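You operate a simulated robot arm through the tools that you are given. There is no shell and no other tool. Be economical: measure what you need, move in short steps, check, and stop when the job is done.

Carry out the task below with a simulated robot arm. There is one attempt and no reset: what you move stays moved.

## Task
Start the loaded block, hold it, switch the suction on for the shift and let it finish.
Fine: guard shut first and left shut; one hold; the suction stays on.

It is judged by the outcome, as a careful person would: the job done as asked, and still so three seconds after it is handed in. It fails if anything else is knocked over, pushed out of place, dropped, spilled or broken.

## Robot
A 6-joint arm with a two-finger parallel gripper on a trunk, on a base that drives. Base frame: it is fixed to the floor where the robot stands at the start and does not move with it; the origin is under the middle of the robot, x ahead of it, y to its left, z up. Lengths are in mm, angles in degrees, forces in N, time in s.
With the tool pointing down near the work surface it reaches from about 100 to 700 mm from the robot's upright axis, wherever it stands. Its first joint turns from -166.0 to 166.0 degrees. Places, roughly: air lever [300, -300, 500]; blue latch [600, 600, 900]; machine guard [900, -200, 1100]; machine light switch [200, -500, 1300]; oval block (11x5x3 cm) [300, -800, 300]; program selector [200, -500, 1500]; red knob [200, -500, 1400]; speed selector [100, -600, 1500]; suction selector [0, -600, 1500]; white button [200, -500, 1600]. Payload 3.91 kg.
The tool frame sits at the grasp point between the pads (the TCP): z along the fingers, y along the line on which they close. The tips reach 30 mm beyond it. The gripper opens to 110 mm. The fingers are 20 mm wide and 10 mm thick; the gripper's body (48 by 112 mm) begins 55 mm behind the TCP.
Orientation is that of the tool frame in the base frame, as a unit quaternion [x, y, z, w]. With the fingers straight down and closing along the base's y, the tool's x points along the base's -x, its y along +y and its z along -z.

## Interface
- The arm moves only by the tool play_rows. Its argument "moves" is a list of rows, each a list of 7 numbers: the shift along the tool's x, y, z in units of 20 mm (1.0 is 20 mm), then the turn, a rotation vector about the tool's x, y, z in units of 5 degrees (1.0 is 5 degrees), then the gripper command, from -1 (fully open) to 1 (shut), values between in proportion. In form: [[tx, ty, tz, wx, wy, wz, hand], ...]. A call has 1 to 20 rows; each row shifts and turns the commanded pose from where the row before left it, along the tool's axes as they then stand. A call with a number of a shift or a turn outside -1 to 1 is refused whole. Each row takes 0.2 s and may step no farther than 50 mm and 8.6 degrees from the row before; otherwise, or with a gripper value out of range, the whole call is refused. A pose out of reach is approached as far as the arm can. The call stops where the force on the tool passes 40 N (or 10 N more than at its start, if that is more) or the arm is blocked; 0.2 s more then pass. Each finger travels about 45 mm/s and halts on what it meets, pressing with about 33 N; the grip force reading is that of the motor and also rises with nothing between the fingers. The clock runs only during rows and for 0.2 s after the last one: add rows that do not move to give the fingers time. It gives the time, the measured TCP pose, the force on the tool (base axes), the opening and the grip force at its end, in the units of the frame above (readings bear some noise), with the torque about the TCP (base axes, N m) and any sound that the robot's microphone picked up.
- Cameras (640 x 400 px; columns grow to the right, rows downward): "scene" is now at [15.1, 98.4, 1367]; the picture's right is [-0.58, -0.81, 0.00], its down [-0.10, 0.07, -0.99] and it looks along [0.81, -0.58, -0.12] (base axes); focal length 214 px, centre (320, 200). "wrist" rides on the gripper at [71, 22, -107] in the tool frame; the picture's right is [-0.29, 0.96, 0.00], its down [-0.76, -0.23, -0.61] and it looks along [-0.58, -0.18, 0.79] (tool axes); focal length 243 px, centre (320, 200). There is no depth. A picture from a camera that has moved, and an enlarged one, comes with that camera's place and axes in the base frame and with its lens.
- camera(camera): a new picture of that camera. The clock stands still meanwhile.
- raise_lower(by): slides the trunk up (or, below 0, down) by that many mm; the arm and the scene camera ride with it, the base frame stays. It gives what a move gives, with no picture.
- drive_base(legs): drives the robot by 1 to 6 legs, each [ahead, left, turn to the left] in mm, mm and degrees, along the robot's own axes; the way and the turn of a leg run together, so that a leg with both is an arc; at most 1500 mm and 180 degrees a leg. The arm and the cameras ride along, it lands a little off, and it stops where it bumps. It gives what a move gives.
- head_to(pan, tilt): turns the head with the scene camera to pan (to the left, within 86 degrees either way) and tilt (down, from -29 to 69), counted from straight ahead of the robot. It gives what a move gives.
- inspect(camera, box): a new picture of the part [left, top, right, bottom] of that camera's present view, enlarged. The clock stands still meanwhile.
- finish_job(): hands the job in; it is judged then, once.

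Go step by step. Nothing tells you exact positions but the pictures and the camera data: compare them with the known pose of the tool, close in by small moves and look again before you grip or let go. The budget is 120 turns and 78 pictures, counting those below and the enlarged ones. Unless the task says otherwise, let go and move clear before handing in, and close with one line.

The tools are called after "Call:" as name(argument=value, ...) on one line, values as JSON. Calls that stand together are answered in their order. play_rows: Moves the arm, as the interface text tells. Its arguments: {"type":"object","properties":{"moves":{"type":"array","items":{"type":"array","items":{"type":"number"}}}},"required":["moves"]} The other tools are called the same way: raise_lower (by) slides the trunk up or down; drive_base (legs) drives the base; head_to (pan, tilt) turns the head that bears the scene camera; camera (camera) takes a picture; inspect (camera, box) takes an enlarged picture of a part of a camera's view; finish_job () hands the job in.

At the start:

```text
time: 0.0
tool_pos: [239.8, -317.6, 1001.3]
ee_rot: [0.0, 1.0, 0.0, -0.001]
ft_force: [0.6, -0.2, 0.2]
wrist_torque: [-0.04, -0.02, 0.01]
finger_gap: 109.8
gripper_force: 0.0
trunk travel left (down, up): [-275.0, 315.0]
robot x, y, heading: [-0.6, 1.7, 0.1]
head pan, tilt: [-35.5, 7.0]
```

scene: 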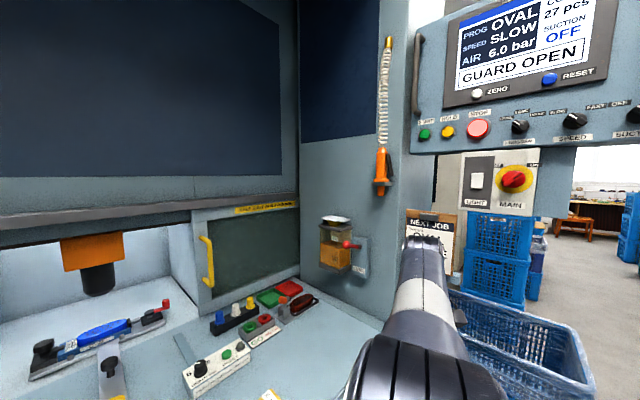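
wrist: 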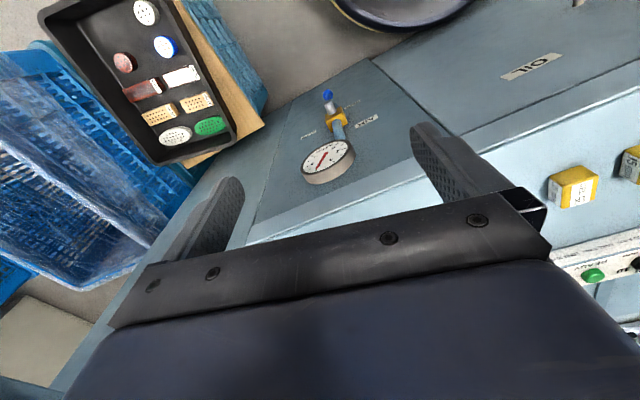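

I see a CNC-like machine with a panel at upper right (guard open, suction OFF) and a guard with a yellow handle that looks slid open. I'll enlarge the panel and the guard area first.

Call:
inspect(camera="scene", box=[400, 0, 640, 220])

Call:
inspect(camera="scene", box=[0, 180, 400, 400])

Call:
head_to(pan=-75, tilt=0)

```text
1.82 times, centred on (520, 110) of scene
camera zoom: at [15.1, 98.4, 1367.0], right [-0.58, -0.81, 0.0], down [-0.1, 0.07, -0.99], along [0.81, -0.58, -0.12], focal length 390 px, centre (-44, 364)
```

zoom: 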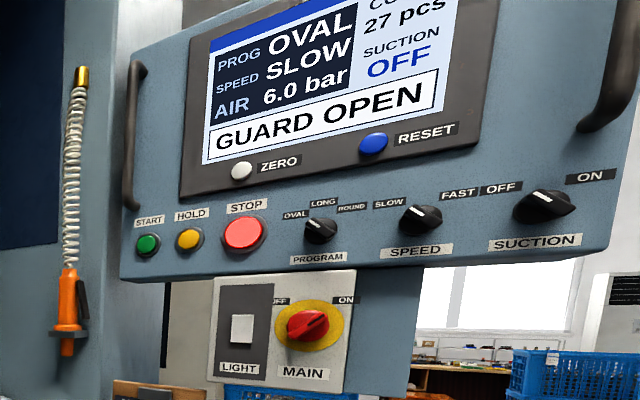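

```text
1.60 times, centred on (200, 290) of scene
camera zoom: at [15.1, 98.4, 1367.0], right [-0.58, -0.81, 0.0], down [-0.1, 0.07, -0.99], along [0.81, -0.58, -0.12], focal length 343 px, centre (512, 56)
```

zoom: 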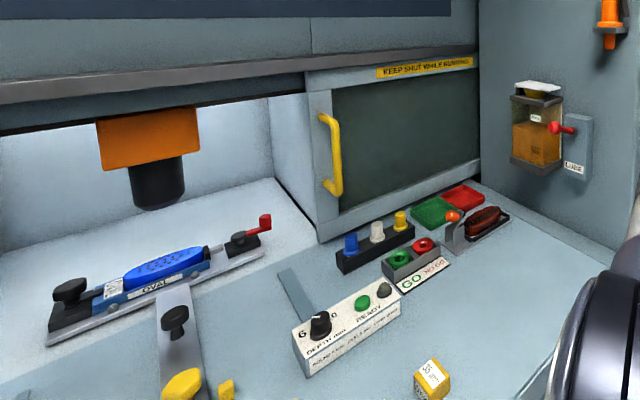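

```text
time: 1.1
tool_pos: [238.4, -317.5, 1000.1]
ee_rot: [0.0, 1.0, 0.0, 0.0]
ft_force: [0.5, 0.5, 0.9]
wrist_torque: [-0.01, -0.01, -0.01]
finger_gap: 109.9
gripper_force: 0.1
trunk travel left (down, up): [-275.0, 315.0]
robot x, y, heading: [3.0, -2.6, -0.4]
head pan, tilt: [-75.0, 0.0]
```

The guard slides left along a rail in front of the spindle; start, hold and suction are on the panel. Now a look at the panel straight on, and then to the left.

Call:
camera(camera="scene")

Call:
head_to(pan=10, tilt=20)

Call:
camera(camera="scene")

```text
73 pictures are left
camera scene: at [-36.7, 65.2, 1378.2], right [-0.97, -0.26, 0.0], down [0.0, 0.0, -1.0], along [0.26, -0.97, 0.0], focal length 214 px, centre (320, 200)
```

scene: 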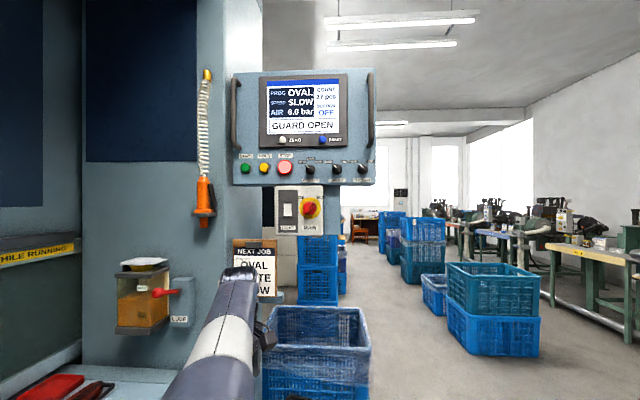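

```text
time: 2.6
tool_pos: [238.5, -318.4, 1000.0]
ee_rot: [-0.001, 1.0, 0.0, 0.0]
ft_force: [-0.4, 0.2, -0.5]
wrist_torque: [-0.01, 0.0, -0.04]
finger_gap: 110.0
gripper_force: 0.1
trunk travel left (down, up): [-275.0, 315.0]
robot x, y, heading: [-1.0, 2.2, 0.1]
head pan, tilt: [10.0, 20.0]
```

```text
72 pictures are left
camera scene: at [31.6, 168.2, 1345.9], right [0.17, -0.98, 0.0], down [-0.34, -0.06, -0.94], along [0.93, 0.16, -0.34], focal length 214 px, centre (320, 200)
```

scene: 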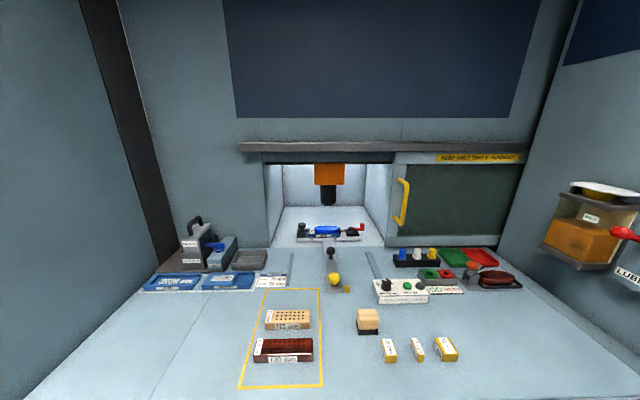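

The workspace has the guard (yellow handle) slid right, the opening left of it. I enlarge the opening/handle and the rail, to check nothing blocks it.

Call:
inspect(camera="scene", box=[230, 130, 430, 300])

Call:
inspect(camera="scene", box=[370, 140, 560, 310])

```text
2.35 times, centred on (330, 215) of scene
camera zoom: at [31.6, 168.2, 1345.9], right [0.17, -0.98, 0.0], down [-0.34, -0.06, -0.94], along [0.93, 0.16, -0.34], focal length 505 px, centre (296, 165)
```

zoom: 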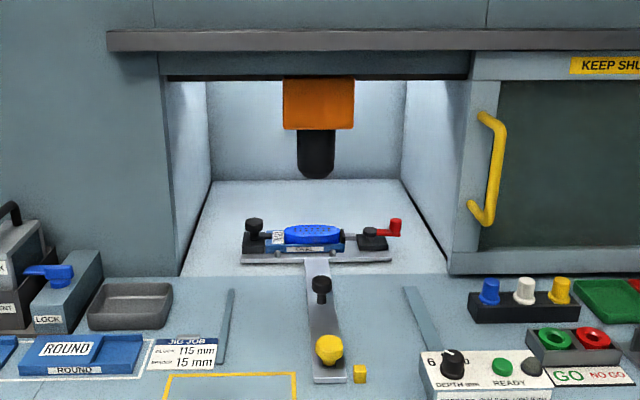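

```text
2.35 times, centred on (465, 225) of scene
camera zoom: at [31.6, 168.2, 1345.9], right [0.17, -0.98, 0.0], down [-0.34, -0.06, -0.94], along [0.93, 0.16, -0.34], focal length 505 px, centre (-21, 141)
```

zoom: 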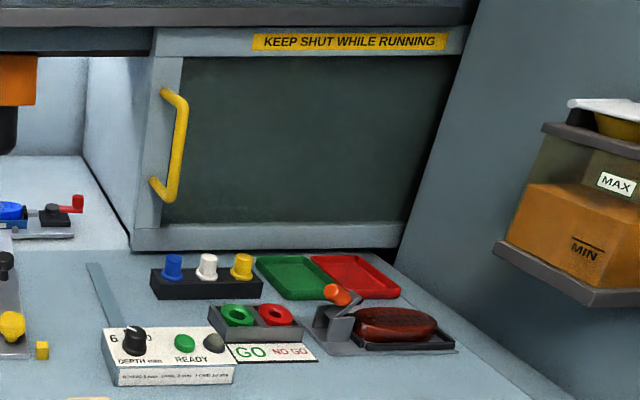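

Handle triangulates roughly to [800, 0, 1070], with about 500 mm of slide to the left. I need to know how near the base can come, so I look down at the front edge and to the left.

Call:
head_to(pan=0, tilt=65)

Call:
camera(camera="scene")

Call:
head_to(pan=70, tilt=35)

Call:
camera(camera="scene")

```text
time: 3.8
tool_pos: [237.6, -317.1, 1000.0]
ee_rot: [0.0, 1.0, 0.001, 0.0]
ft_force: [-0.3, -0.2, -0.4]
wrist_torque: [-0.01, 0.03, 0.0]
finger_gap: 110.2
gripper_force: 0.0
trunk travel left (down, up): [-275.0, 315.0]
robot x, y, heading: [-0.3, 3.2, 0.3]
head pan, tilt: [0.0, 65.0]
```

```text
69 pictures are left
camera scene: at [0.7, 152.1, 1282.3], right [0.0, -1.0, 0.0], down [-0.91, 0.0, -0.42], along [0.42, 0.0, -0.91], focal length 214 px, centre (320, 200)
```

scene: 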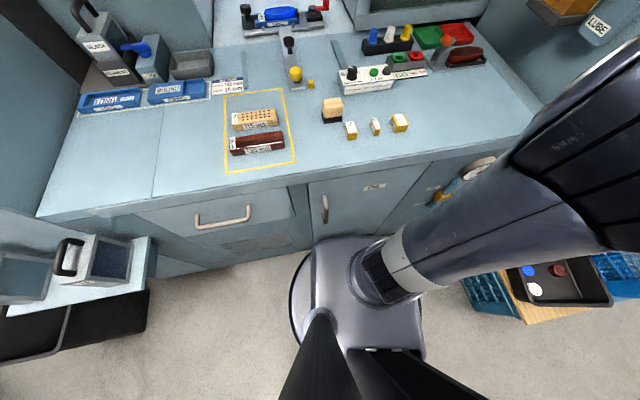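

```text
time: 5.2
tool_pos: [238.1, -318.8, 999.3]
ee_rot: [0.0, 1.0, 0.0, 0.0]
ft_force: [0.6, -0.5, 0.1]
wrist_torque: [0.01, -0.01, -0.03]
finger_gap: 110.0
gripper_force: 0.1
trunk travel left (down, up): [-275.0, 315.0]
robot x, y, heading: [0.9, 1.6, -0.2]
head pan, tilt: [70.0, 35.0]
```

```text
68 pictures are left
camera scene: at [-29.9, 234.8, 1322.0], right [0.94, -0.34, 0.0], down [-0.2, -0.54, -0.82], along [0.28, 0.77, -0.57], focal length 214 px, centre (320, 200)
```

scene: 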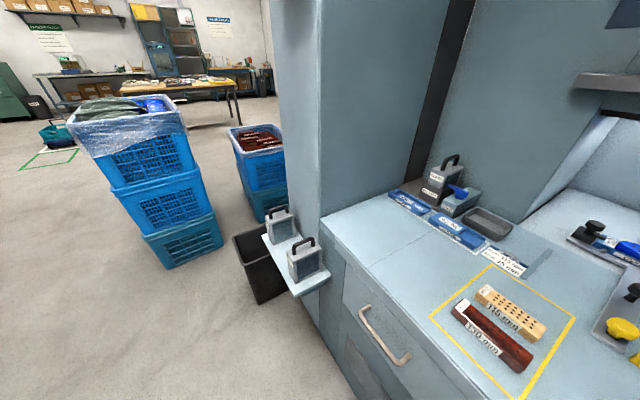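

The base stands close to the cabinet, with little room ahead, but some to the left. I'll raise the arm and pitch the tool to horizontal (pointing +x), then check.

Call:
play_rows(moves=[[0, 0, -1, 0, 0, 0, -1], [0, 0, -1, 0, 0, 0, -1], [0, 0, -1, 0, 0, 0, -1], [0, 0, -1, 0, 0, 0, -1], [0, 0, -1, 0, 0, 0, -1], [0, 0, 0, 0, -1, 0, -1], [0, 0, 0, 0, -1, 0, -1], [0, 0, 0, 0, -1, 0, -1], [0, 0, 0, 0, -1, 0, -1], [0, 0, 0, 0, -1, 0, -1], [0, 0, 0, 0, -1, 0, -1], [0, 0, 0, 0, -1, 0, -1], [0, 0, 0, 0, -1, 0, -1], [0, 0, 0, 0, -1, 0, -1]])

Call:
play_rows(moves=[[0, 0, 0.5, 0, -1, 0, -1], [0, 0, 0.5, 0, -1, 0, -1], [0, 0, 0.5, 0, -1, 0, -1], [0, 0, 0.5, 0, -1, 0, -1], [0, 0, 0.5, 0, -1, 0, -1], [0, 0, 0.5, 0, -1, 0, -1], [0, 0, 0.5, 0, -1, 0, -1], [0, 0, 0.5, 0, -1, 0, -1], [0, 0, 0.5, 0, -1, 0, -1]])

Call:
head_to(pan=-10, tilt=20)

Call:
camera(camera="scene")

Call:
camera(camera="wrist")

```text
time: 8.2
tool_pos: [238.7, -319.5, 1100.7]
ee_rot: [0.0, 0.924, -0.001, 0.383]
ft_force: [-0.2, 0.3, 0.1]
wrist_torque: [-0.02, 0.04, -0.04]
finger_gap: 109.8
gripper_force: 0.0
trunk travel left (down, up): [-275.0, 315.0]
robot x, y, heading: [-1.3, 0.6, 0.1]
head pan, tilt: [70.0, 35.0]
```

```text
time: 10.2
tool_pos: [318.1, -318.4, 1062.4]
ee_rot: [0.0, 0.707, 0.001, 0.708]
ft_force: [0.6, 0.7, -0.6]
wrist_torque: [-0.01, 0.03, -0.01]
finger_gap: 110.0
gripper_force: 0.1
trunk travel left (down, up): [-275.0, 315.0]
robot x, y, heading: [-0.1, 1.2, -0.1]
head pan, tilt: [70.0, 35.0]
```

```text
time: 11.7
tool_pos: [319.0, -318.4, 1063.2]
ee_rot: [0.0, 0.707, 0.0, 0.707]
ft_force: [-0.4, 0.6, -0.3]
wrist_torque: [-0.04, 0.01, 0.01]
finger_gap: 110.0
gripper_force: 0.0
trunk travel left (down, up): [-275.0, 315.0]
robot x, y, heading: [-0.1, 3.3, 0.1]
head pan, tilt: [-10.0, 20.0]
```

```text
67 pictures are left
camera scene: at [31.6, 136.0, 1345.9], right [-0.17, -0.98, 0.0], down [-0.34, 0.06, -0.94], along [0.93, -0.16, -0.34], focal length 214 px, centre (320, 200)
```

scene: 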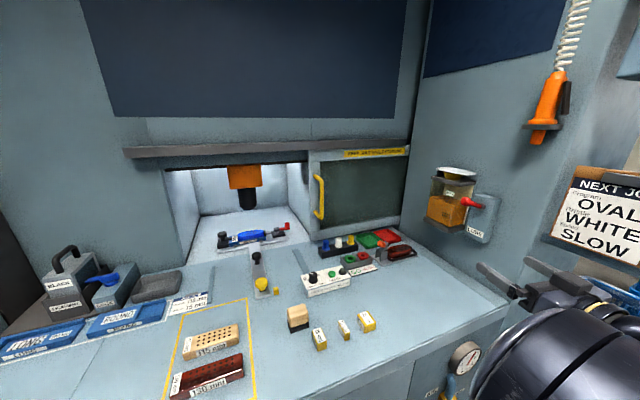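

```text
66 pictures are left
camera wrist: at [211.8, -296.3, 992.0], right [0.0, 0.96, 0.29], down [-0.61, -0.23, 0.76], along [0.79, -0.18, 0.58], focal length 243 px, centre (320, 200)
```

wrist: 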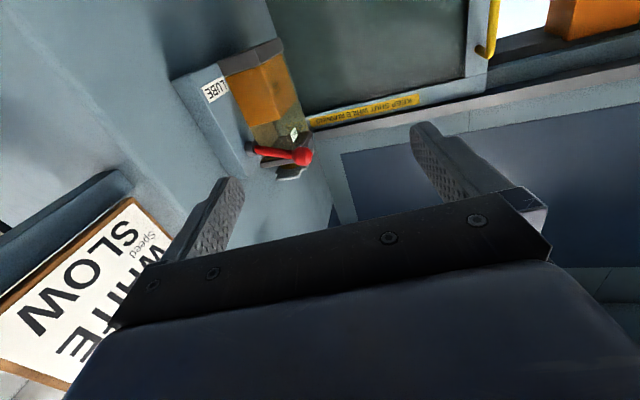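

Card confirms OVAL/SLOW as set. The handle triangulates to about x 780, y 8, z 1005–1155; moving the horizontal tool in front of it.

Call:
play_rows(moves=[[-0.1, 1, 0.7, 0, 0, 0, -1], [-0.1, 1, 0.7, 0, 0, 0, -1], [-0.1, 1, 0.7, 0, 0, 0, -1], [-0.1, 1, 0.7, 0, 0, 0, -1], [-0.1, 1, 0.7, 0, 0, 0, -1], [-0.1, 1, 0.7, 0, 0, 0, -1], [-0.1, 1, 0.7, 0, 0, 0, -1], [-0.1, 1, 0.7, 0, 0, 0, -1], [-0.1, 1, 0.7, 0, 0, 0, -1], [-0.1, 1, 0.7, 0, 0, 0, -1], [0, 1, 0.7, 0, 0, 0, -1], [0, 1, 0.7, 0, 0, 0, -1], [0, 1, 0.7, 0, 0, 0, -1], [0, 1, 0.7, 0, 0, 0, -1], [0, 1, 0.7, 0, 0, 0, -1], [0, 1, 0.7, 0, 0, 0, -1]])

Call:
camera(camera="wrist")

Call:
camera(camera="scene")

```text
time: 15.1
tool_pos: [536.9, -17.4, 1082.9]
ee_rot: [0.0, 0.707, 0.0, 0.707]
ft_force: [0.3, 0.5, -0.1]
wrist_torque: [0.01, -0.03, -0.03]
finger_gap: 109.8
gripper_force: 0.0
out of reach, approached as far as the arm can: row 16
trunk travel left (down, up): [-275.0, 315.0]
robot x, y, heading: [-1.2, -2.0, 0.1]
head pan, tilt: [-10.0, 20.0]
```

```text
65 pictures are left
camera wrist: at [430.6, 4.8, 1011.4], right [-0.01, 0.96, 0.29], down [-0.6, -0.23, 0.76], along [0.8, -0.17, 0.58], focal length 243 px, centre (320, 200)
```

wrist: 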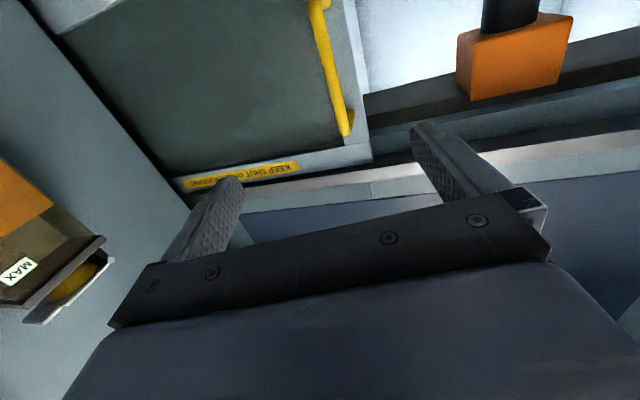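

```text
64 pictures are left
camera scene: at [31.4, 136.0, 1345.9], right [-0.17, -0.98, 0.0], down [-0.34, 0.06, -0.94], along [0.93, -0.16, -0.34], focal length 214 px, centre (320, 200)
```

scene: 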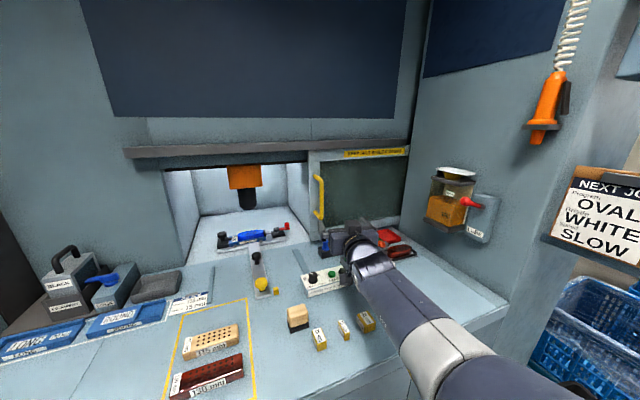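

The arm ran out of reach at x≈537 at this trunk height, so I'll raise the trunk and lower the arm relative to it, then try ahead again.

Call:
raise_lower(by=200)

Call:
play_rows(moves=[[1, 0, 0, 0, 0, 0, -1], [1, 0, 0, 0, 0, 0, -1], [1, 0, 0, 0, 0, 0, -1], [1, 0, 0, 0, 0, 0, -1], [1, 0, 0, 0, 0, 0, -1], [1, 0, 0, 0, 0, 0, -1], [1, 0, 0, 0, 0, 0, -1], [1, 0, 0, 0, 0, 0, -1], [1, 0, 0, 0, 0, 0, -1], [1, 0, 0, 0, 0, 0, -1], [0, 0, 1, 0, 0, 0, -1], [0, 0, 1, 0, 0, 0, -1], [0, 0, 1, 0, 0, 0, -1], [0, 0, 1, 0, 0, 0, -1], [0, 0, 1, 0, 0, 0, -1]])

Call:
camera(camera="scene")

```text
time: 17.3
tool_pos: [538.1, -16.7, 1282.7]
ee_rot: [-0.002, 0.707, 0.002, 0.707]
ft_force: [-0.1, 0.0, -0.1]
wrist_torque: [-0.03, 0.02, 0.0]
finger_gap: 110.4
gripper_force: 0.0
trunk travel left (down, up): [-475.0, 115.0]
robot x, y, heading: [-0.4, -3.8, 0.0]
head pan, tilt: [-10.0, 20.0]
```

```text
time: 20.5
tool_pos: [631.0, -68.4, 1094.9]
ee_rot: [-0.005, 0.708, 0.005, 0.706]
ft_force: [-0.3, 0.5, -1.0]
wrist_torque: [0.06, 0.0, -0.02]
finger_gap: 109.7
gripper_force: 0.1
out of reach, approached as far as the arm can: row 2, 3, 4, 5, 6, 7, 8, 9, 11, 12, 14
trunk travel left (down, up): [-475.0, 115.0]
robot x, y, heading: [0.7, -2.7, 0.1]
head pan, tilt: [-10.0, 20.0]
```

```text
63 pictures are left
camera scene: at [31.6, 136.0, 1545.9], right [-0.17, -0.98, 0.0], down [-0.34, 0.06, -0.94], along [0.93, -0.16, -0.34], focal length 214 px, centre (320, 200)
```

scene: 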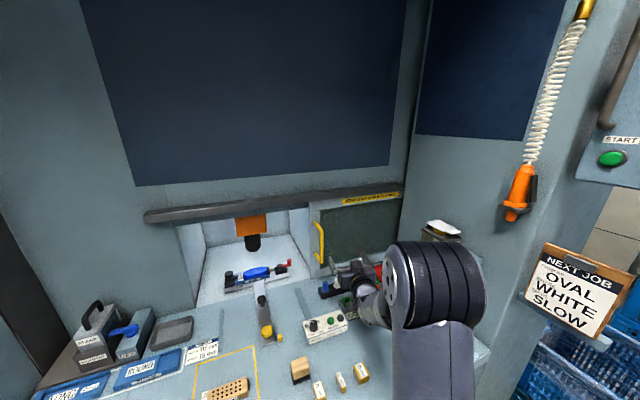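

The arm seems to pass near a wrist singularity when the tool lies level straight ahead. I'll pitch the tool 40° downward, which still suits a vertical bar.

Call:
play_rows(moves=[[0, 0, -1, 0, 1, 0, -1], [0, 0, -1, 0, 1, 0, -1], [0, 0, 0, 0, 1, 0, -1], [0, 0, 0, 0, 1, 0, -1], [0, 0, 0, 0, 1, 0, -1], [0, 0, 0, 0, 1, 0, -1], [0, 0, 0, 0, 1, 0, -1], [0, 0, 0, 0, 1, 0, -1], [0, 0, 0, 0, 0, 0, -1]])

Call:
camera(camera="wrist")

```text
time: 22.5
tool_pos: [590.1, -66.1, 1096.1]
ee_rot: [-0.003, 0.907, 0.001, 0.422]
ft_force: [0.3, 0.4, 0.3]
wrist_torque: [0.02, -0.03, 0.02]
finger_gap: 110.0
gripper_force: 0.2
trunk travel left (down, up): [-475.0, 115.0]
robot x, y, heading: [0.4, -5.5, -0.0]
head pan, tilt: [-10.0, 20.0]
```

```text
62 pictures are left
camera wrist: at [463.0, -45.0, 1110.2], right [0.18, 0.96, 0.22], down [0.03, -0.23, 0.97], along [0.98, -0.17, -0.07], focal length 243 px, centre (320, 200)
```

wrist: 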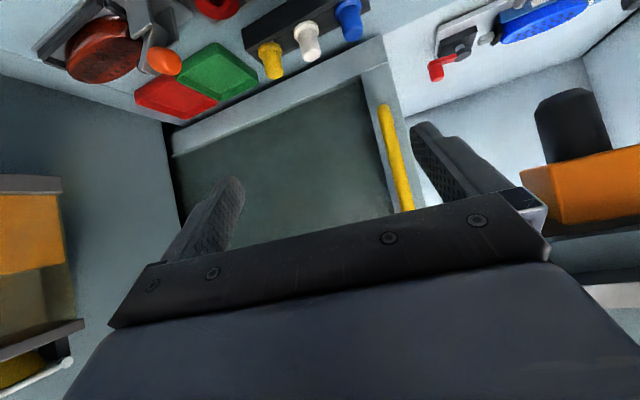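

Pose works now; the bar sits at about [785, 10, 990–1140]. I move in so the open fingers straddle it, stopping a bit short to look.

Call:
play_rows(moves=[[0, 1, 0, 0, 0, 0, -1], [0, 1, 0, 0, 0, 0, -1], [0, 1, 0, 0, 0, 0, -1], [0, 0.8, 0, 0, 0, 0, -1], [-0.6, 0, 0.85, 0, 0, 0, -1], [-0.6, 0, 0.85, 0, 0, 0, -1], [-0.6, 0, 0.85, 0, 0, 0, -1], [-0.6, 0, 0.85, 0, 0, 0, -1], [-0.6, 0, 0.85, 0, 0, 0, -1], [-0.6, 0, 0.85, 0, 0, 0, -1]])

Call:
camera(camera="wrist")

Call:
camera(camera="scene")

```text
time: 24.7
tool_pos: [715.6, 10.6, 1084.4]
ee_rot: [-0.002, 0.907, 0.0, 0.422]
ft_force: [-0.2, -0.2, -0.4]
wrist_torque: [0.0, -0.02, 0.02]
finger_gap: 110.1
gripper_force: 0.1
trunk travel left (down, up): [-475.0, 115.0]
robot x, y, heading: [-2.1, 1.6, 0.1]
head pan, tilt: [-10.0, 20.0]
```

```text
61 pictures are left
camera wrist: at [588.2, 32.0, 1099.0], right [0.18, 0.96, 0.22], down [0.03, -0.23, 0.97], along [0.98, -0.17, -0.07], focal length 243 px, centre (320, 200)
```

wrist: 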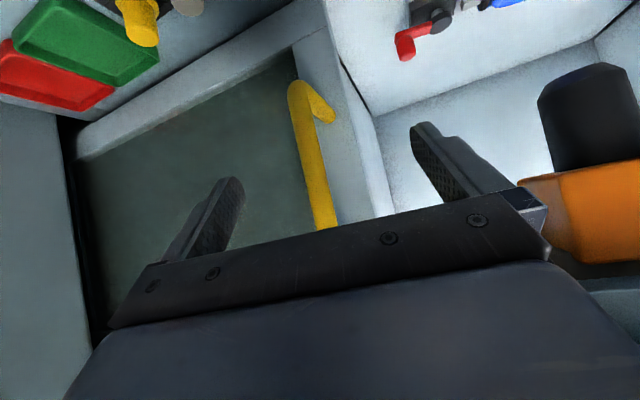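

```text
60 pictures are left
camera scene: at [31.8, 136.0, 1545.9], right [-0.17, -0.98, 0.0], down [-0.34, 0.06, -0.94], along [0.93, -0.16, -0.34], focal length 214 px, centre (320, 200)
```

scene: 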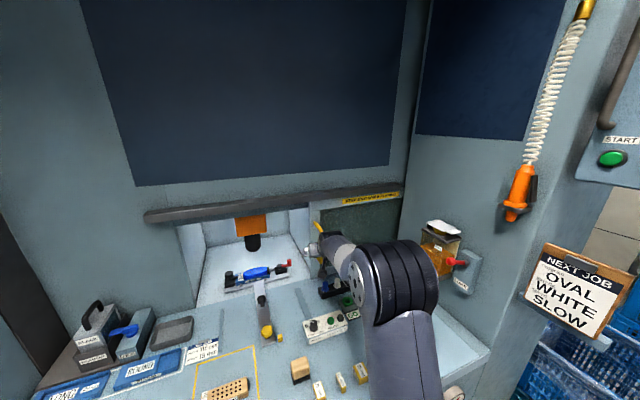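

The bar is centred at about [772, 7, 1000–1150]. Going in 55 mm more, then closing gently onto it.

Call:
play_rows(moves=[[-0.55, -0.1, 0.9, 0, 0, 0, -1], [-0.55, -0.1, 0.9, 0, 0, 0, -1], [-0.4, 0, 0.7, 0, 0, 0, -1]])

Call:
camera(camera="wrist")

```text
time: 25.5
tool_pos: [769.5, 6.6, 1076.2]
ee_rot: [-0.002, 0.906, 0.001, 0.422]
ft_force: [-14.2, -0.6, 2.7]
wrist_torque: [-0.05, -0.88, -0.06]
finger_gap: 109.9
gripper_force: 0.1
trunk travel left (down, up): [-475.0, 115.0]
robot x, y, heading: [-0.3, -2.6, -0.2]
head pan, tilt: [-10.0, 20.0]
```

```text
59 pictures are left
camera wrist: at [643.8, 27.9, 1090.4], right [0.18, 0.96, 0.22], down [0.02, -0.23, 0.97], along [0.98, -0.17, -0.07], focal length 243 px, centre (320, 200)
```

wrist: 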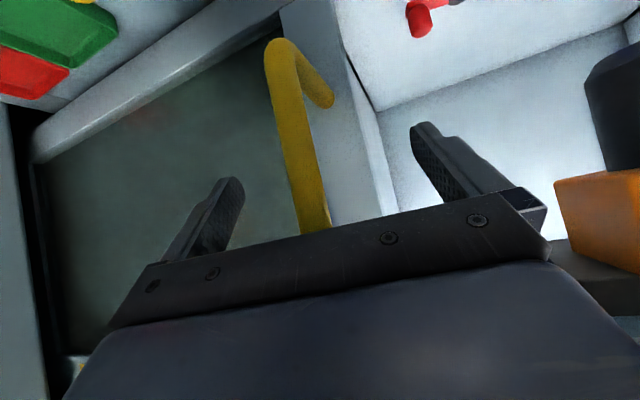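

The palm touches the bar lightly (14 N), so the bar is well between the fingers. I back off 10 mm and close.

Call:
play_rows(moves=[[0.32, 0, -0.4, 0, 0, 0, -1], [0, 0, 0, 0, 0, 0, 0.0], [0, 0, 0, 0, 0, 0, 0.5], [0, 0, 0, 0, 0, 0, 0.8], [0, 0, 0, 0, 0, 0, 0.8], [0, 0, 0, 0, 0, 0, 0.8], [0, 0, 0, 0, 0, 0, 0.8]])

Call:
camera(camera="wrist")

```text
time: 27.1
tool_pos: [761.5, 4.2, 1075.1]
ee_rot: [-0.002, 0.907, 0.001, 0.422]
ft_force: [-2.8, -3.2, 0.6]
wrist_torque: [-0.25, 0.07, -0.11]
finger_gap: 16.0
gripper_force: 26.6
trunk travel left (down, up): [-475.0, 115.0]
robot x, y, heading: [-1.3, 2.9, 0.1]
head pan, tilt: [-10.0, 20.0]
```

```text
58 pictures are left
camera wrist: at [634.6, 26.2, 1090.5], right [0.18, 0.96, 0.22], down [0.03, -0.23, 0.97], along [0.98, -0.17, -0.07], focal length 243 px, centre (320, 200)
```

wrist: 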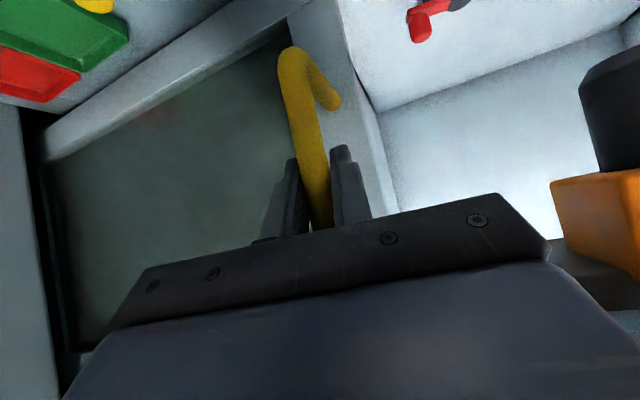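

The bar is gripped at 16 mm. Sliding left with the arm, a trial stretch first.

Call:
play_rows(moves=[[0, 0.5, 0, 0, 0, 0, 0.8], [0, 0.7, 0, 0, 0, 0, 0.8], [0, 0.7, 0, 0, 0, 0, 0.8], [0, 0.7, 0, 0, 0, 0, 0.8], [0, 0.7, 0, 0, 0, 0, 0.8], [0, 0.7, 0, 0, 0, 0, 0.8]])

```text
time: 27.9
tool_pos: [755.6, 38.1, 1076.0]
ee_rot: [-0.002, 0.908, 0.0, 0.419]
ft_force: [-23.0, -1.8, 10.3]
wrist_torque: [-0.17, 1.09, 0.02]
finger_gap: 16.0
gripper_force: 45.0
trunk travel left (down, up): [-475.0, 115.0]
robot x, y, heading: [-1.0, 2.0, -0.1]
head pan, tilt: [-10.0, 20.0]
stopped in row 3: the force on the tool passed its limit at 43 N (the readings are from after the stop); the commanded pose is now the measured one
```

It moved 34 mm and stopped on force; I continue with slower steps.

Call:
play_rows(moves=[[0, 0.2, 0, 0, 0, 0, 0.8], [0, 0.4, 0, 0, 0, 0, 0.8], [0, 0.4, 0, 0, 0, 0, 0.8], [0, 0.4, 0, 0, 0, 0, 0.8], [0, 0.4, 0, 0, 0, 0, 0.8], [0, 0.4, 0, 0, 0, 0, 0.8], [0, 0.4, 0, 0, 0, 0, 0.8], [0, 0.4, 0, 0, 0, 0, 0.8], [0, 0.4, 0, 0, 0, 0, 0.8], [0, 0.4, 0, 0, 0, 0, 0.8]])

Call:
camera(camera="wrist")

```text
time: 28.5
tool_pos: [754.6, 46.0, 1075.6]
ee_rot: [0.0, 0.909, -0.001, 0.417]
ft_force: [-24.7, -1.9, 12.3]
wrist_torque: [-0.1, 1.23, -0.02]
finger_gap: 16.0
gripper_force: 45.0
trunk travel left (down, up): [-475.0, 115.0]
robot x, y, heading: [1.0, 0.5, -0.3]
head pan, tilt: [-10.0, 20.0]
stopped in row 3: the force on the tool passed its limit at 42 N (the readings are from after the stop); the commanded pose is now the measured one
```

```text
57 pictures are left
camera wrist: at [626.9, 68.8, 1091.7], right [0.19, 0.96, 0.22], down [0.04, -0.23, 0.97], along [0.98, -0.18, -0.08], focal length 243 px, centre (320, 200)
```

wrist: 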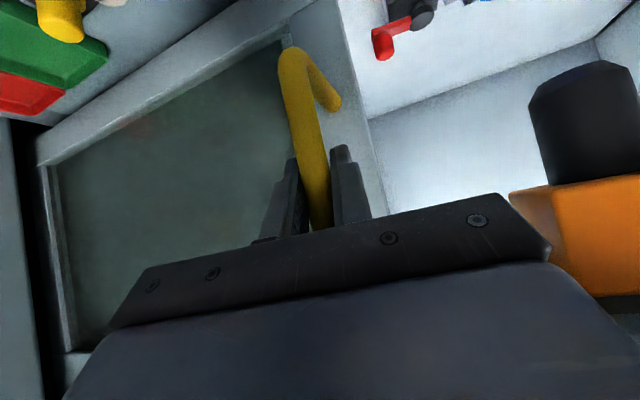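

There's a constant push of about 24 N in −x from the fingers bearing on the door. I loosen the fingers to a loose straddle, back off slightly, and push with the finger alone.

Call:
play_rows(moves=[[0, 0, 0, 0, 0, 0, 0.4], [0, 0, 0, 0, 0, 0, 0.4], [0.2, 0, -0.25, 0, 0, 0, 0.4], [0, 0, 0, 0, 0, 0, 0.4]])

Call:
play_rows(moves=[[0, 0.5, 0, 0, 0, 0, 0.4], [0, 0.5, 0, 0, 0, 0, 0.4], [0, 0.5, 0, 0, 0, 0, 0.4], [0, 0.5, 0, 0, 0, 0, 0.4], [0, 0.5, 0, 0, 0, 0, 0.4], [0, 0.5, 0, 0, 0, 0, 0.4], [0, 0.5, 0, 0, 0, 0, 0.4], [0, 0.5, 0, 0, 0, 0, 0.4]])

```text
time: 29.5
tool_pos: [751.2, 47.8, 1073.4]
ee_rot: [-0.001, 0.909, 0.0, 0.416]
ft_force: [0.3, 0.8, -0.2]
wrist_torque: [0.0, 0.0, 0.0]
finger_gap: 32.8
gripper_force: 0.0
trunk travel left (down, up): [-475.0, 115.0]
robot x, y, heading: [0.6, -0.3, -0.1]
head pan, tilt: [-10.0, 20.0]
```

```text
time: 31.3
tool_pos: [745.7, 122.5, 1071.6]
ee_rot: [-0.002, 0.91, 0.0, 0.414]
ft_force: [-24.0, -3.0, 4.0]
wrist_torque: [-0.05, -1.61, -0.21]
finger_gap: 34.4
gripper_force: 1.4
trunk travel left (down, up): [-475.0, 115.0]
robot x, y, heading: [1.2, -2.8, -0.0]
head pan, tilt: [-10.0, 20.0]
stopped in row 8: the force on the tool passed its limit at 43 N (the readings are from after the stop); the commanded pose is now the measured one
```

It slides well (y=122); the handle's track drifts toward −x slightly, so the palm came to bear. I back off 14 mm and push along a slightly slanted line.

Call:
play_rows(moves=[[0.45, 0, -0.55, 0, 0, 0, 0.4], [0.03, 0.6, -0.04, 0, 0, 0, 0.4], [0.03, 0.6, -0.04, 0, 0, 0, 0.4], [0.03, 0.6, -0.04, 0, 0, 0, 0.4], [0.03, 0.6, -0.04, 0, 0, 0, 0.4], [0.03, 0.6, -0.04, 0, 0, 0, 0.4], [0.03, 0.6, -0.04, 0, 0, 0, 0.4], [0.03, 0.6, -0.04, 0, 0, 0, 0.4], [0.03, 0.6, -0.04, 0, 0, 0, 0.4], [0.03, 0.6, -0.04, 0, 0, 0, 0.4], [0.03, 0.6, -0.04, 0, 0, 0, 0.4]])

Call:
camera(camera="wrist")

Call:
camera(camera="scene")

```text
time: 33.7
tool_pos: [721.8, 243.4, 1069.2]
ee_rot: [0.0, 0.912, -0.002, 0.411]
ft_force: [-30.1, -4.8, -13.1]
wrist_torque: [0.31, -2.25, -0.25]
finger_gap: 34.4
gripper_force: 1.6
trunk travel left (down, up): [-475.0, 115.0]
robot x, y, heading: [-2.1, 0.5, -0.1]
head pan, tilt: [-10.0, 20.0]
```

```text
56 pictures are left
camera wrist: at [594.2, 266.5, 1087.2], right [0.19, 0.96, 0.21], down [0.05, -0.23, 0.97], along [0.98, -0.18, -0.09], focal length 243 px, centre (320, 200)
```

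wrist: 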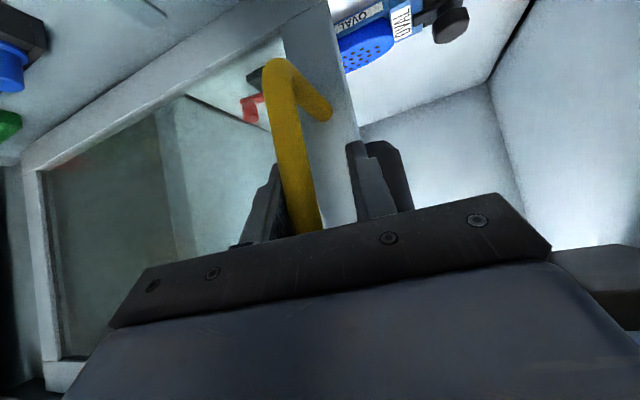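

```text
55 pictures are left
camera scene: at [26.8, 135.3, 1545.8], right [-0.17, -0.98, 0.0], down [-0.33, 0.06, -0.94], along [0.93, -0.16, -0.34], focal length 214 px, centre (320, 200)
```

scene: 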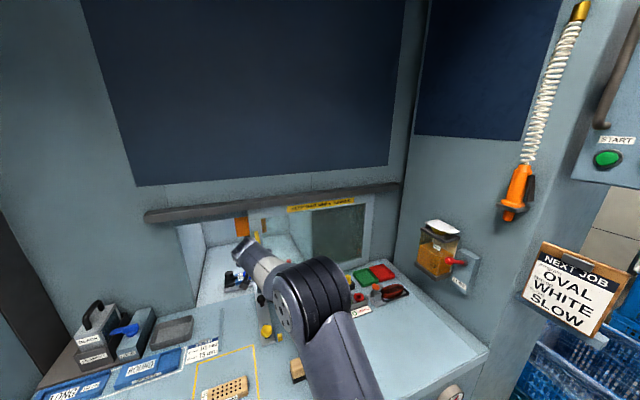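

The track is slanted about 11°. I back off 18 mm and follow it with slope −0.2.

Call:
play_rows(moves=[[0.6, 0, -0.7, 0, 0, 0, 0.4], [0.08, 0.6, -0.09, 0, 0, 0, 0.4], [0.08, 0.6, -0.09, 0, 0, 0, 0.4], [0.08, 0.6, -0.09, 0, 0, 0, 0.4], [0.08, 0.6, -0.09, 0, 0, 0, 0.4], [0.08, 0.6, -0.09, 0, 0, 0, 0.4], [0.08, 0.6, -0.09, 0, 0, 0, 0.4], [0.08, 0.6, -0.09, 0, 0, 0, 0.4], [0.08, 0.6, -0.09, 0, 0, 0, 0.4], [0.08, 0.6, -0.09, 0, 0, 0, 0.4], [0.08, 0.6, -0.09, 0, 0, 0, 0.4]])

Call:
camera(camera="wrist")

```text
time: 36.1
tool_pos: [683.3, 363.5, 1069.8]
ee_rot: [-0.002, 0.911, 0.0, 0.413]
ft_force: [0.1, -0.4, -1.1]
wrist_torque: [0.0, 0.03, 0.03]
finger_gap: 33.0
gripper_force: 0.2
trunk travel left (down, up): [-475.0, 115.0]
robot x, y, heading: [-3.1, -7.1, -0.0]
head pan, tilt: [-10.0, 20.0]
```

```text
54 pictures are left
camera wrist: at [556.1, 386.3, 1086.8], right [0.19, 0.96, 0.22], down [0.04, -0.23, 0.97], along [0.98, -0.18, -0.09], focal length 243 px, centre (320, 200)
```

wrist: 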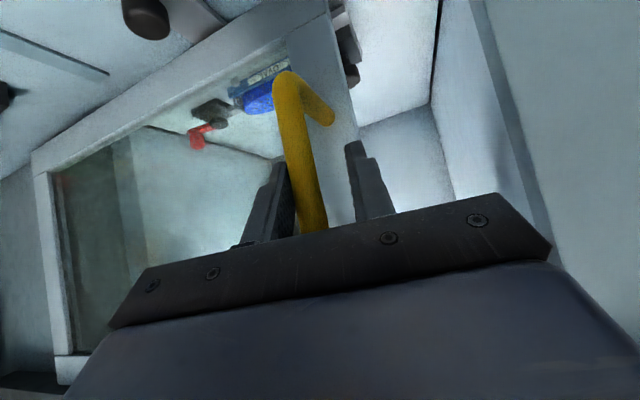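

Sliding freely. Another stretch to the stop.

Call:
play_rows(moves=[[0.08, 0.6, -0.09, 0, 0, 0, 0.4], [0.08, 0.6, -0.09, 0, 0, 0, 0.4], [0.08, 0.6, -0.09, 0, 0, 0, 0.4], [0.08, 0.6, -0.09, 0, 0, 0, 0.4], [0.08, 0.6, -0.09, 0, 0, 0, 0.4], [0.08, 0.6, -0.09, 0, 0, 0, 0.4], [0.08, 0.6, -0.09, 0, 0, 0, 0.4], [0.08, 0.6, -0.09, 0, 0, 0, 0.4]])

Call:
camera(camera="wrist")

Call:
camera(camera="scene")

```text
time: 37.9
tool_pos: [664.5, 462.3, 1069.3]
ee_rot: [-0.002, 0.91, 0.0, 0.414]
ft_force: [0.4, -0.8, 0.9]
wrist_torque: [0.0, 0.02, -0.02]
finger_gap: 33.0
gripper_force: 0.0
trunk travel left (down, up): [-475.0, 115.0]
robot x, y, heading: [0.6, -2.5, -0.1]
head pan, tilt: [-10.0, 20.0]
```

```text
53 pictures are left
camera wrist: at [536.9, 483.9, 1086.5], right [0.19, 0.96, 0.22], down [0.04, -0.23, 0.97], along [0.98, -0.18, -0.09], focal length 243 px, centre (320, 200)
```

wrist: 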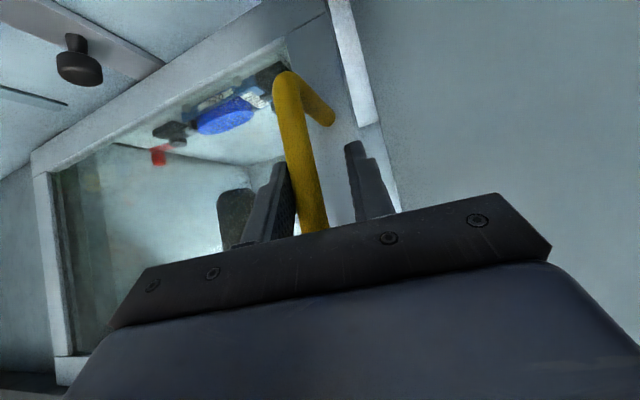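

```text
52 pictures are left
camera scene: at [30.4, 135.9, 1545.9], right [-0.17, -0.98, 0.0], down [-0.34, 0.06, -0.94], along [0.93, -0.16, -0.34], focal length 214 px, centre (320, 200)
```

scene: 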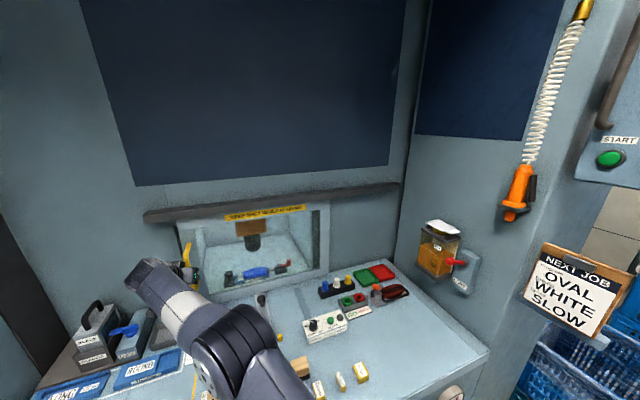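

Nearly shut; I push on until the stop is felt.

Call:
play_rows(moves=[[0.06, 0.4, -0.07, 0, 0, 0, 0.4], [0.06, 0.4, -0.07, 0, 0, 0, 0.4], [0.06, 0.4, -0.07, 0, 0, 0, 0.4], [0.06, 0.4, -0.07, 0, 0, 0, 0.4], [0.06, 0.4, -0.07, 0, 0, 0, 0.4], [0.06, 0.4, -0.07, 0, 0, 0, 0.4], [0.06, 0.4, -0.07, 0, 0, 0, 0.4], [0.06, 0.4, -0.07, 0, 0, 0, 0.4]])

Call:
camera(camera="wrist")

Call:
head_to(pan=-70, tilt=10)

Call:
camera(camera="scene")

```text
time: 39.7
tool_pos: [653.1, 509.2, 1070.7]
ee_rot: [0.004, 0.91, -0.003, 0.415]
ft_force: [16.2, -34.8, -0.5]
wrist_torque: [-0.16, -0.07, 0.16]
finger_gap: 50.8
gripper_force: 17.4
out of reach, approached as far as the arm can: row 8
trunk travel left (down, up): [-475.0, 115.0]
robot x, y, heading: [-0.3, -1.3, -0.4]
head pan, tilt: [-10.0, 20.0]
```

```text
51 pictures are left
camera wrist: at [527.3, 533.6, 1087.0], right [0.2, 0.96, 0.22], down [0.04, -0.23, 0.97], along [0.98, -0.19, -0.08], focal length 243 px, centre (320, 200)
```

wrist: 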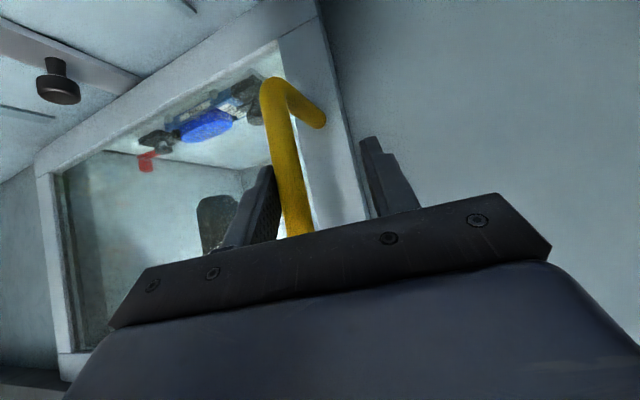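

```text
time: 41.0
tool_pos: [653.4, 510.4, 1069.4]
ee_rot: [0.005, 0.911, -0.003, 0.413]
ft_force: [18.2, -38.4, 0.1]
wrist_torque: [-0.12, 0.01, 0.13]
finger_gap: 52.2
gripper_force: 19.1
trunk travel left (down, up): [-475.0, 115.0]
robot x, y, heading: [-1.0, -2.8, 0.3]
head pan, tilt: [-70.0, 10.0]
```

```text
50 pictures are left
camera scene: at [-27.2, 59.3, 1562.5], right [-0.94, -0.34, 0.0], down [-0.06, 0.17, -0.98], along [0.34, -0.93, -0.18], focal length 214 px, centre (320, 200)
```

scene: 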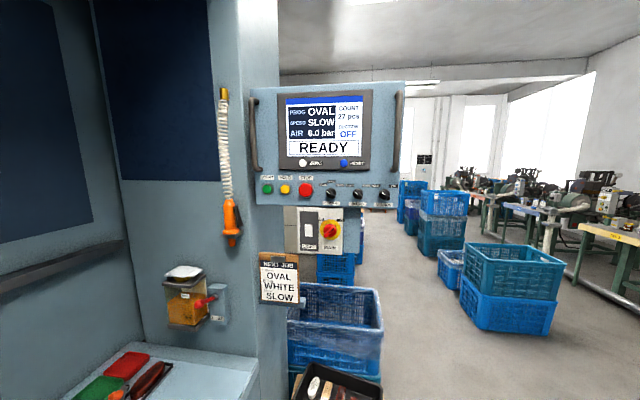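

The display says READY: the guard is shut. I ease off the handle and back straight out.

Call:
play_rows(moves=[[0, -0.5, 0, 0, 0, 0, 0.1], [0, -0.3, 0, 0, 0, 0, 0.1], [0.33, -0.1, -0.38, 0, 0, 0, 0.1], [0.65, -0.2, -0.75, 0, 0, 0, 0.1], [0.65, -0.2, -0.75, 0, 0, 0, 0.1], [0.65, -0.2, -0.75, 0, 0, 0, 0.1], [0.65, -0.2, -0.75, 0, 0, 0, 0.1], [0.65, -0.2, -0.75, 0, 0, 0, 0.1], [0, 0, 0, 0, 0, 0, 0.1]])

Call:
camera(camera="wrist")

Call:
inspect(camera="scene", box=[240, 80, 420, 260])

```text
time: 43.0
tool_pos: [535.4, 482.0, 1068.7]
ee_rot: [0.0, 0.91, -0.001, 0.414]
ft_force: [1.5, 0.3, 0.2]
wrist_torque: [-0.02, -0.03, 0.0]
finger_gap: 49.6
gripper_force: 0.0
trunk travel left (down, up): [-475.0, 115.0]
robot x, y, heading: [-3.2, -1.2, -0.1]
head pan, tilt: [-70.0, 10.0]
```

```text
49 pictures are left
camera wrist: at [409.3, 504.0, 1086.3], right [0.19, 0.96, 0.22], down [0.04, -0.23, 0.97], along [0.98, -0.18, -0.09], focal length 243 px, centre (320, 200)
```

wrist: 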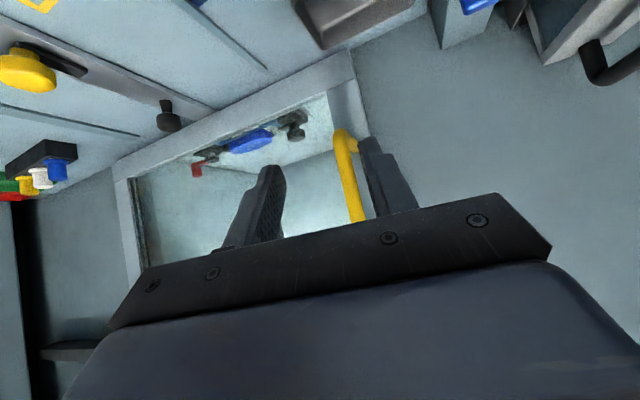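

```text
2.22 times, centred on (330, 170) of scene
camera zoom: at [-29.9, 64.4, 1562.2], right [-0.94, -0.34, 0.0], down [-0.06, 0.16, -0.98], along [0.34, -0.93, -0.17], focal length 477 px, centre (298, 267)
```

zoom: 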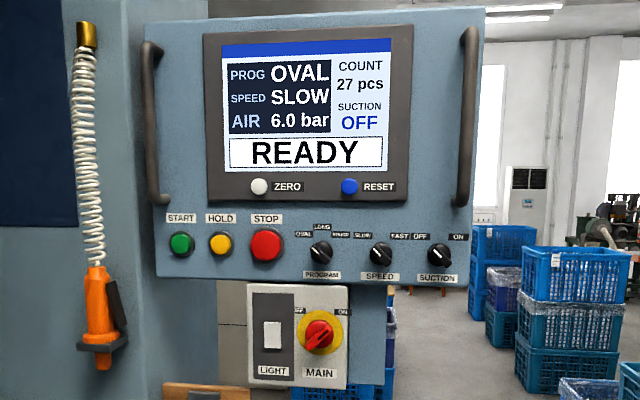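

READY persists. From two views I triangulate START ≈ [355, −510, 1480], HOLD ≈ [300, −525, 1480], SUCTION ≈ [9, −582, 1472], panel normal ≈ [−0.20, 0.98, 0]. I now level the tool, close the fingers, and raise the arm.

Call:
play_rows(moves=[[0.65, -0.3, -0.75, 0, 0, 0, 0.1], [0, 0, 0, 0, -1, 0, 0.1], [0, 0, 0, 0, -1, 0, 0.1], [0, 0, 0, 0, -1, 0, 0.5], [0, 0, 0, 0, -1, 0, 1], [0, 0, 0, 0, -1, 0, 1], [0, 0, 0, 0, -1, 0, 1], [0, 0, 0, 0, -1, 0, 1], [0, 0, 0, 0, -1, 0, 1]])

Call:
play_rows(moves=[[-1, -0.5, -0.5, 0, 0, 0, 1], [-1, -0.5, -0.5, 0, 0, 0, 1], [-1, -0.5, -0.5, 0, 0, 0, 1], [-1, -0.5, -0.5, 0, 0, 0, 1], [-1, -0.5, -0.5, 0, 0, 0, 1], [-1, -0.5, -0.5, 0, 0, 0, 1], [-1, -0.5, -0.5, 0, 0, 0, 1], [-1, -0.5, -0.5, 0, 0, 0, 1], [-1, -0.5, -0.5, 0, 0, 0, 1], [-1, -0.5, -0.5, 0, 0, 0, 1], [-1, -0.5, -0.5, 0, 0, 0, 1], [-1, -0.5, -0.5, 0, 0, 0, 1], [-1, -0.5, -0.5, 0, 0, 0, 1], [-1, -0.5, -0.5, 0, 0, 0, 1]])

```text
time: 45.0
tool_pos: [516.6, 476.9, 1070.6]
ee_rot: [-0.002, 0.714, 0.0, 0.7]
ft_force: [-0.1, -0.3, -0.3]
wrist_torque: [0.02, 0.03, 0.03]
finger_gap: 0.0
gripper_force: 32.6
trunk travel left (down, up): [-475.0, 115.0]
robot x, y, heading: [-2.1, -0.4, -0.1]
head pan, tilt: [-70.0, 10.0]
```

```text
time: 48.0
tool_pos: [381.6, 336.9, 1354.3]
ee_rot: [-0.001, 0.716, -0.001, 0.699]
ft_force: [0.7, -0.1, -0.4]
wrist_torque: [0.01, 0.01, 0.05]
finger_gap: 0.0
gripper_force: 32.8
trunk travel left (down, up): [-475.0, 115.0]
robot x, y, heading: [-2.8, 1.6, -0.1]
head pan, tilt: [-70.0, 10.0]
```

Raised and level. Now sweeping right toward the panel while yawing the tool, in two halves.

Call:
play_rows(moves=[[-0.157, -0.936, 0.02, 0.392, 0, 0, 1], [-0.157, -0.936, 0.02, 0.392, 0, 0, 1], [-0.157, -0.936, 0.02, 0.392, 0, 0, 1], [-0.157, -0.936, 0.02, 0.392, 0, 0, 1], [-0.157, -0.936, 0.02, 0.392, 0, 0, 1], [-0.157, -0.919, 0.179, 0.392, 0, 0, 1], [-0.157, -0.919, 0.179, 0.392, 0, 0, 1], [-0.157, -0.919, 0.179, 0.392, 0, 0, 1], [-0.157, -0.919, 0.179, 0.392, 0, 0, 1], [-0.157, -0.919, 0.179, 0.392, 0, 0, 1], [-0.157, -0.876, 0.333, 0.392, 0, 0, 1], [-0.157, -0.876, 0.333, 0.392, 0, 0, 1], [-0.157, -0.876, 0.333, 0.392, 0, 0, 1], [-0.157, -0.876, 0.333, 0.392, 0, 0, 1], [-0.157, -0.876, 0.333, 0.392, 0, 0, 1], [-0.157, -0.806, 0.477, 0.392, 0, 0, 1], [-0.157, -0.806, 0.477, 0.392, 0, 0, 1], [-0.157, -0.806, 0.477, 0.392, 0, 0, 1], [-0.157, -0.806, 0.477, 0.392, 0, 0, 1], [-0.157, -0.806, 0.477, 0.392, 0, 0, 1]])

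Call:
play_rows(moves=[[-0.157, -0.713, 0.608, 0.392, 0, 0, 1], [-0.157, -0.713, 0.608, 0.392, 0, 0, 1], [-0.157, -0.713, 0.608, 0.392, 0, 0, 1], [-0.157, -0.713, 0.608, 0.392, 0, 0, 1], [-0.157, -0.713, 0.608, 0.392, 0, 0, 1], [-0.157, -0.599, 0.72, 0.392, 0, 0, 1], [-0.157, -0.599, 0.72, 0.392, 0, 0, 1], [-0.157, -0.599, 0.72, 0.392, 0, 0, 1], [-0.157, -0.599, 0.72, 0.392, 0, 0, 1], [-0.157, -0.599, 0.72, 0.392, 0, 0, 1], [-0.157, -0.468, 0.811, 0.392, 0, 0, 1], [-0.157, -0.468, 0.811, 0.392, 0, 0, 1], [-0.157, -0.468, 0.811, 0.392, 0, 0, 1], [-0.157, -0.468, 0.811, 0.392, 0, 0, 1], [-0.157, -0.468, 0.811, 0.392, 0, 0, 1], [-0.157, -0.324, 0.88, 0.392, 0, 0, 1], [-0.157, -0.324, 0.88, 0.392, 0, 0, 1], [-0.157, -0.324, 0.88, 0.392, 0, 0, 1]])

Call:
camera(camera="wrist")

Call:
camera(camera="scene")

```text
time: 52.2
tool_pos: [366.8, -36.3, 1417.5]
ee_rot: [0.233, 0.673, -0.24, 0.659]
ft_force: [-0.5, -0.4, -0.2]
wrist_torque: [-0.02, 0.0, 0.0]
finger_gap: 0.0
gripper_force: 32.7
trunk travel left (down, up): [-475.0, 115.0]
robot x, y, heading: [-4.1, 0.1, -0.1]
head pan, tilt: [-70.0, 10.0]
```

```text
time: 56.0
tool_pos: [355.2, -373.2, 1473.6]
ee_rot: [0.423, 0.568, -0.434, 0.557]
ft_force: [0.4, -0.1, 0.2]
wrist_torque: [-0.01, 0.03, -0.01]
finger_gap: 0.0
gripper_force: 33.8
trunk travel left (down, up): [-475.0, 115.0]
robot x, y, heading: [-2.3, -1.3, -0.1]
head pan, tilt: [-70.0, 10.0]
```

```text
47 pictures are left
camera wrist: at [346.0, -263.7, 1402.7], right [0.93, 0.26, 0.27], down [-0.37, 0.53, 0.77], along [0.05, -0.81, 0.58], focal length 243 px, centre (320, 200)
```

wrist: 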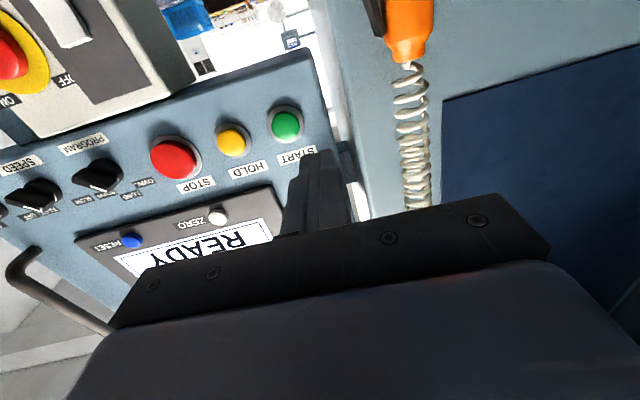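

```text
46 pictures are left
camera scene: at [-29.7, 64.3, 1562.2], right [-0.94, -0.34, 0.0], down [-0.06, 0.16, -0.98], along [0.34, -0.93, -0.17], focal length 214 px, centre (320, 200)
```

scene: 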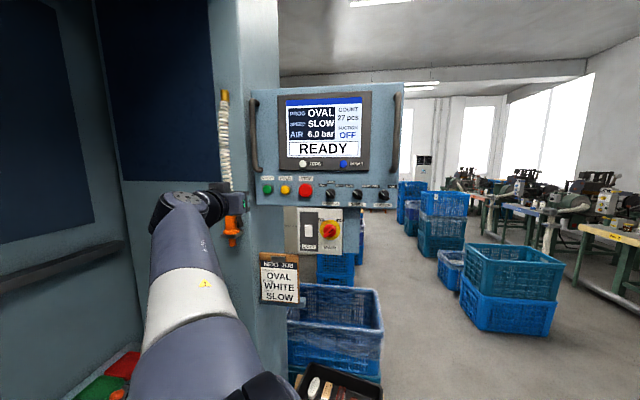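

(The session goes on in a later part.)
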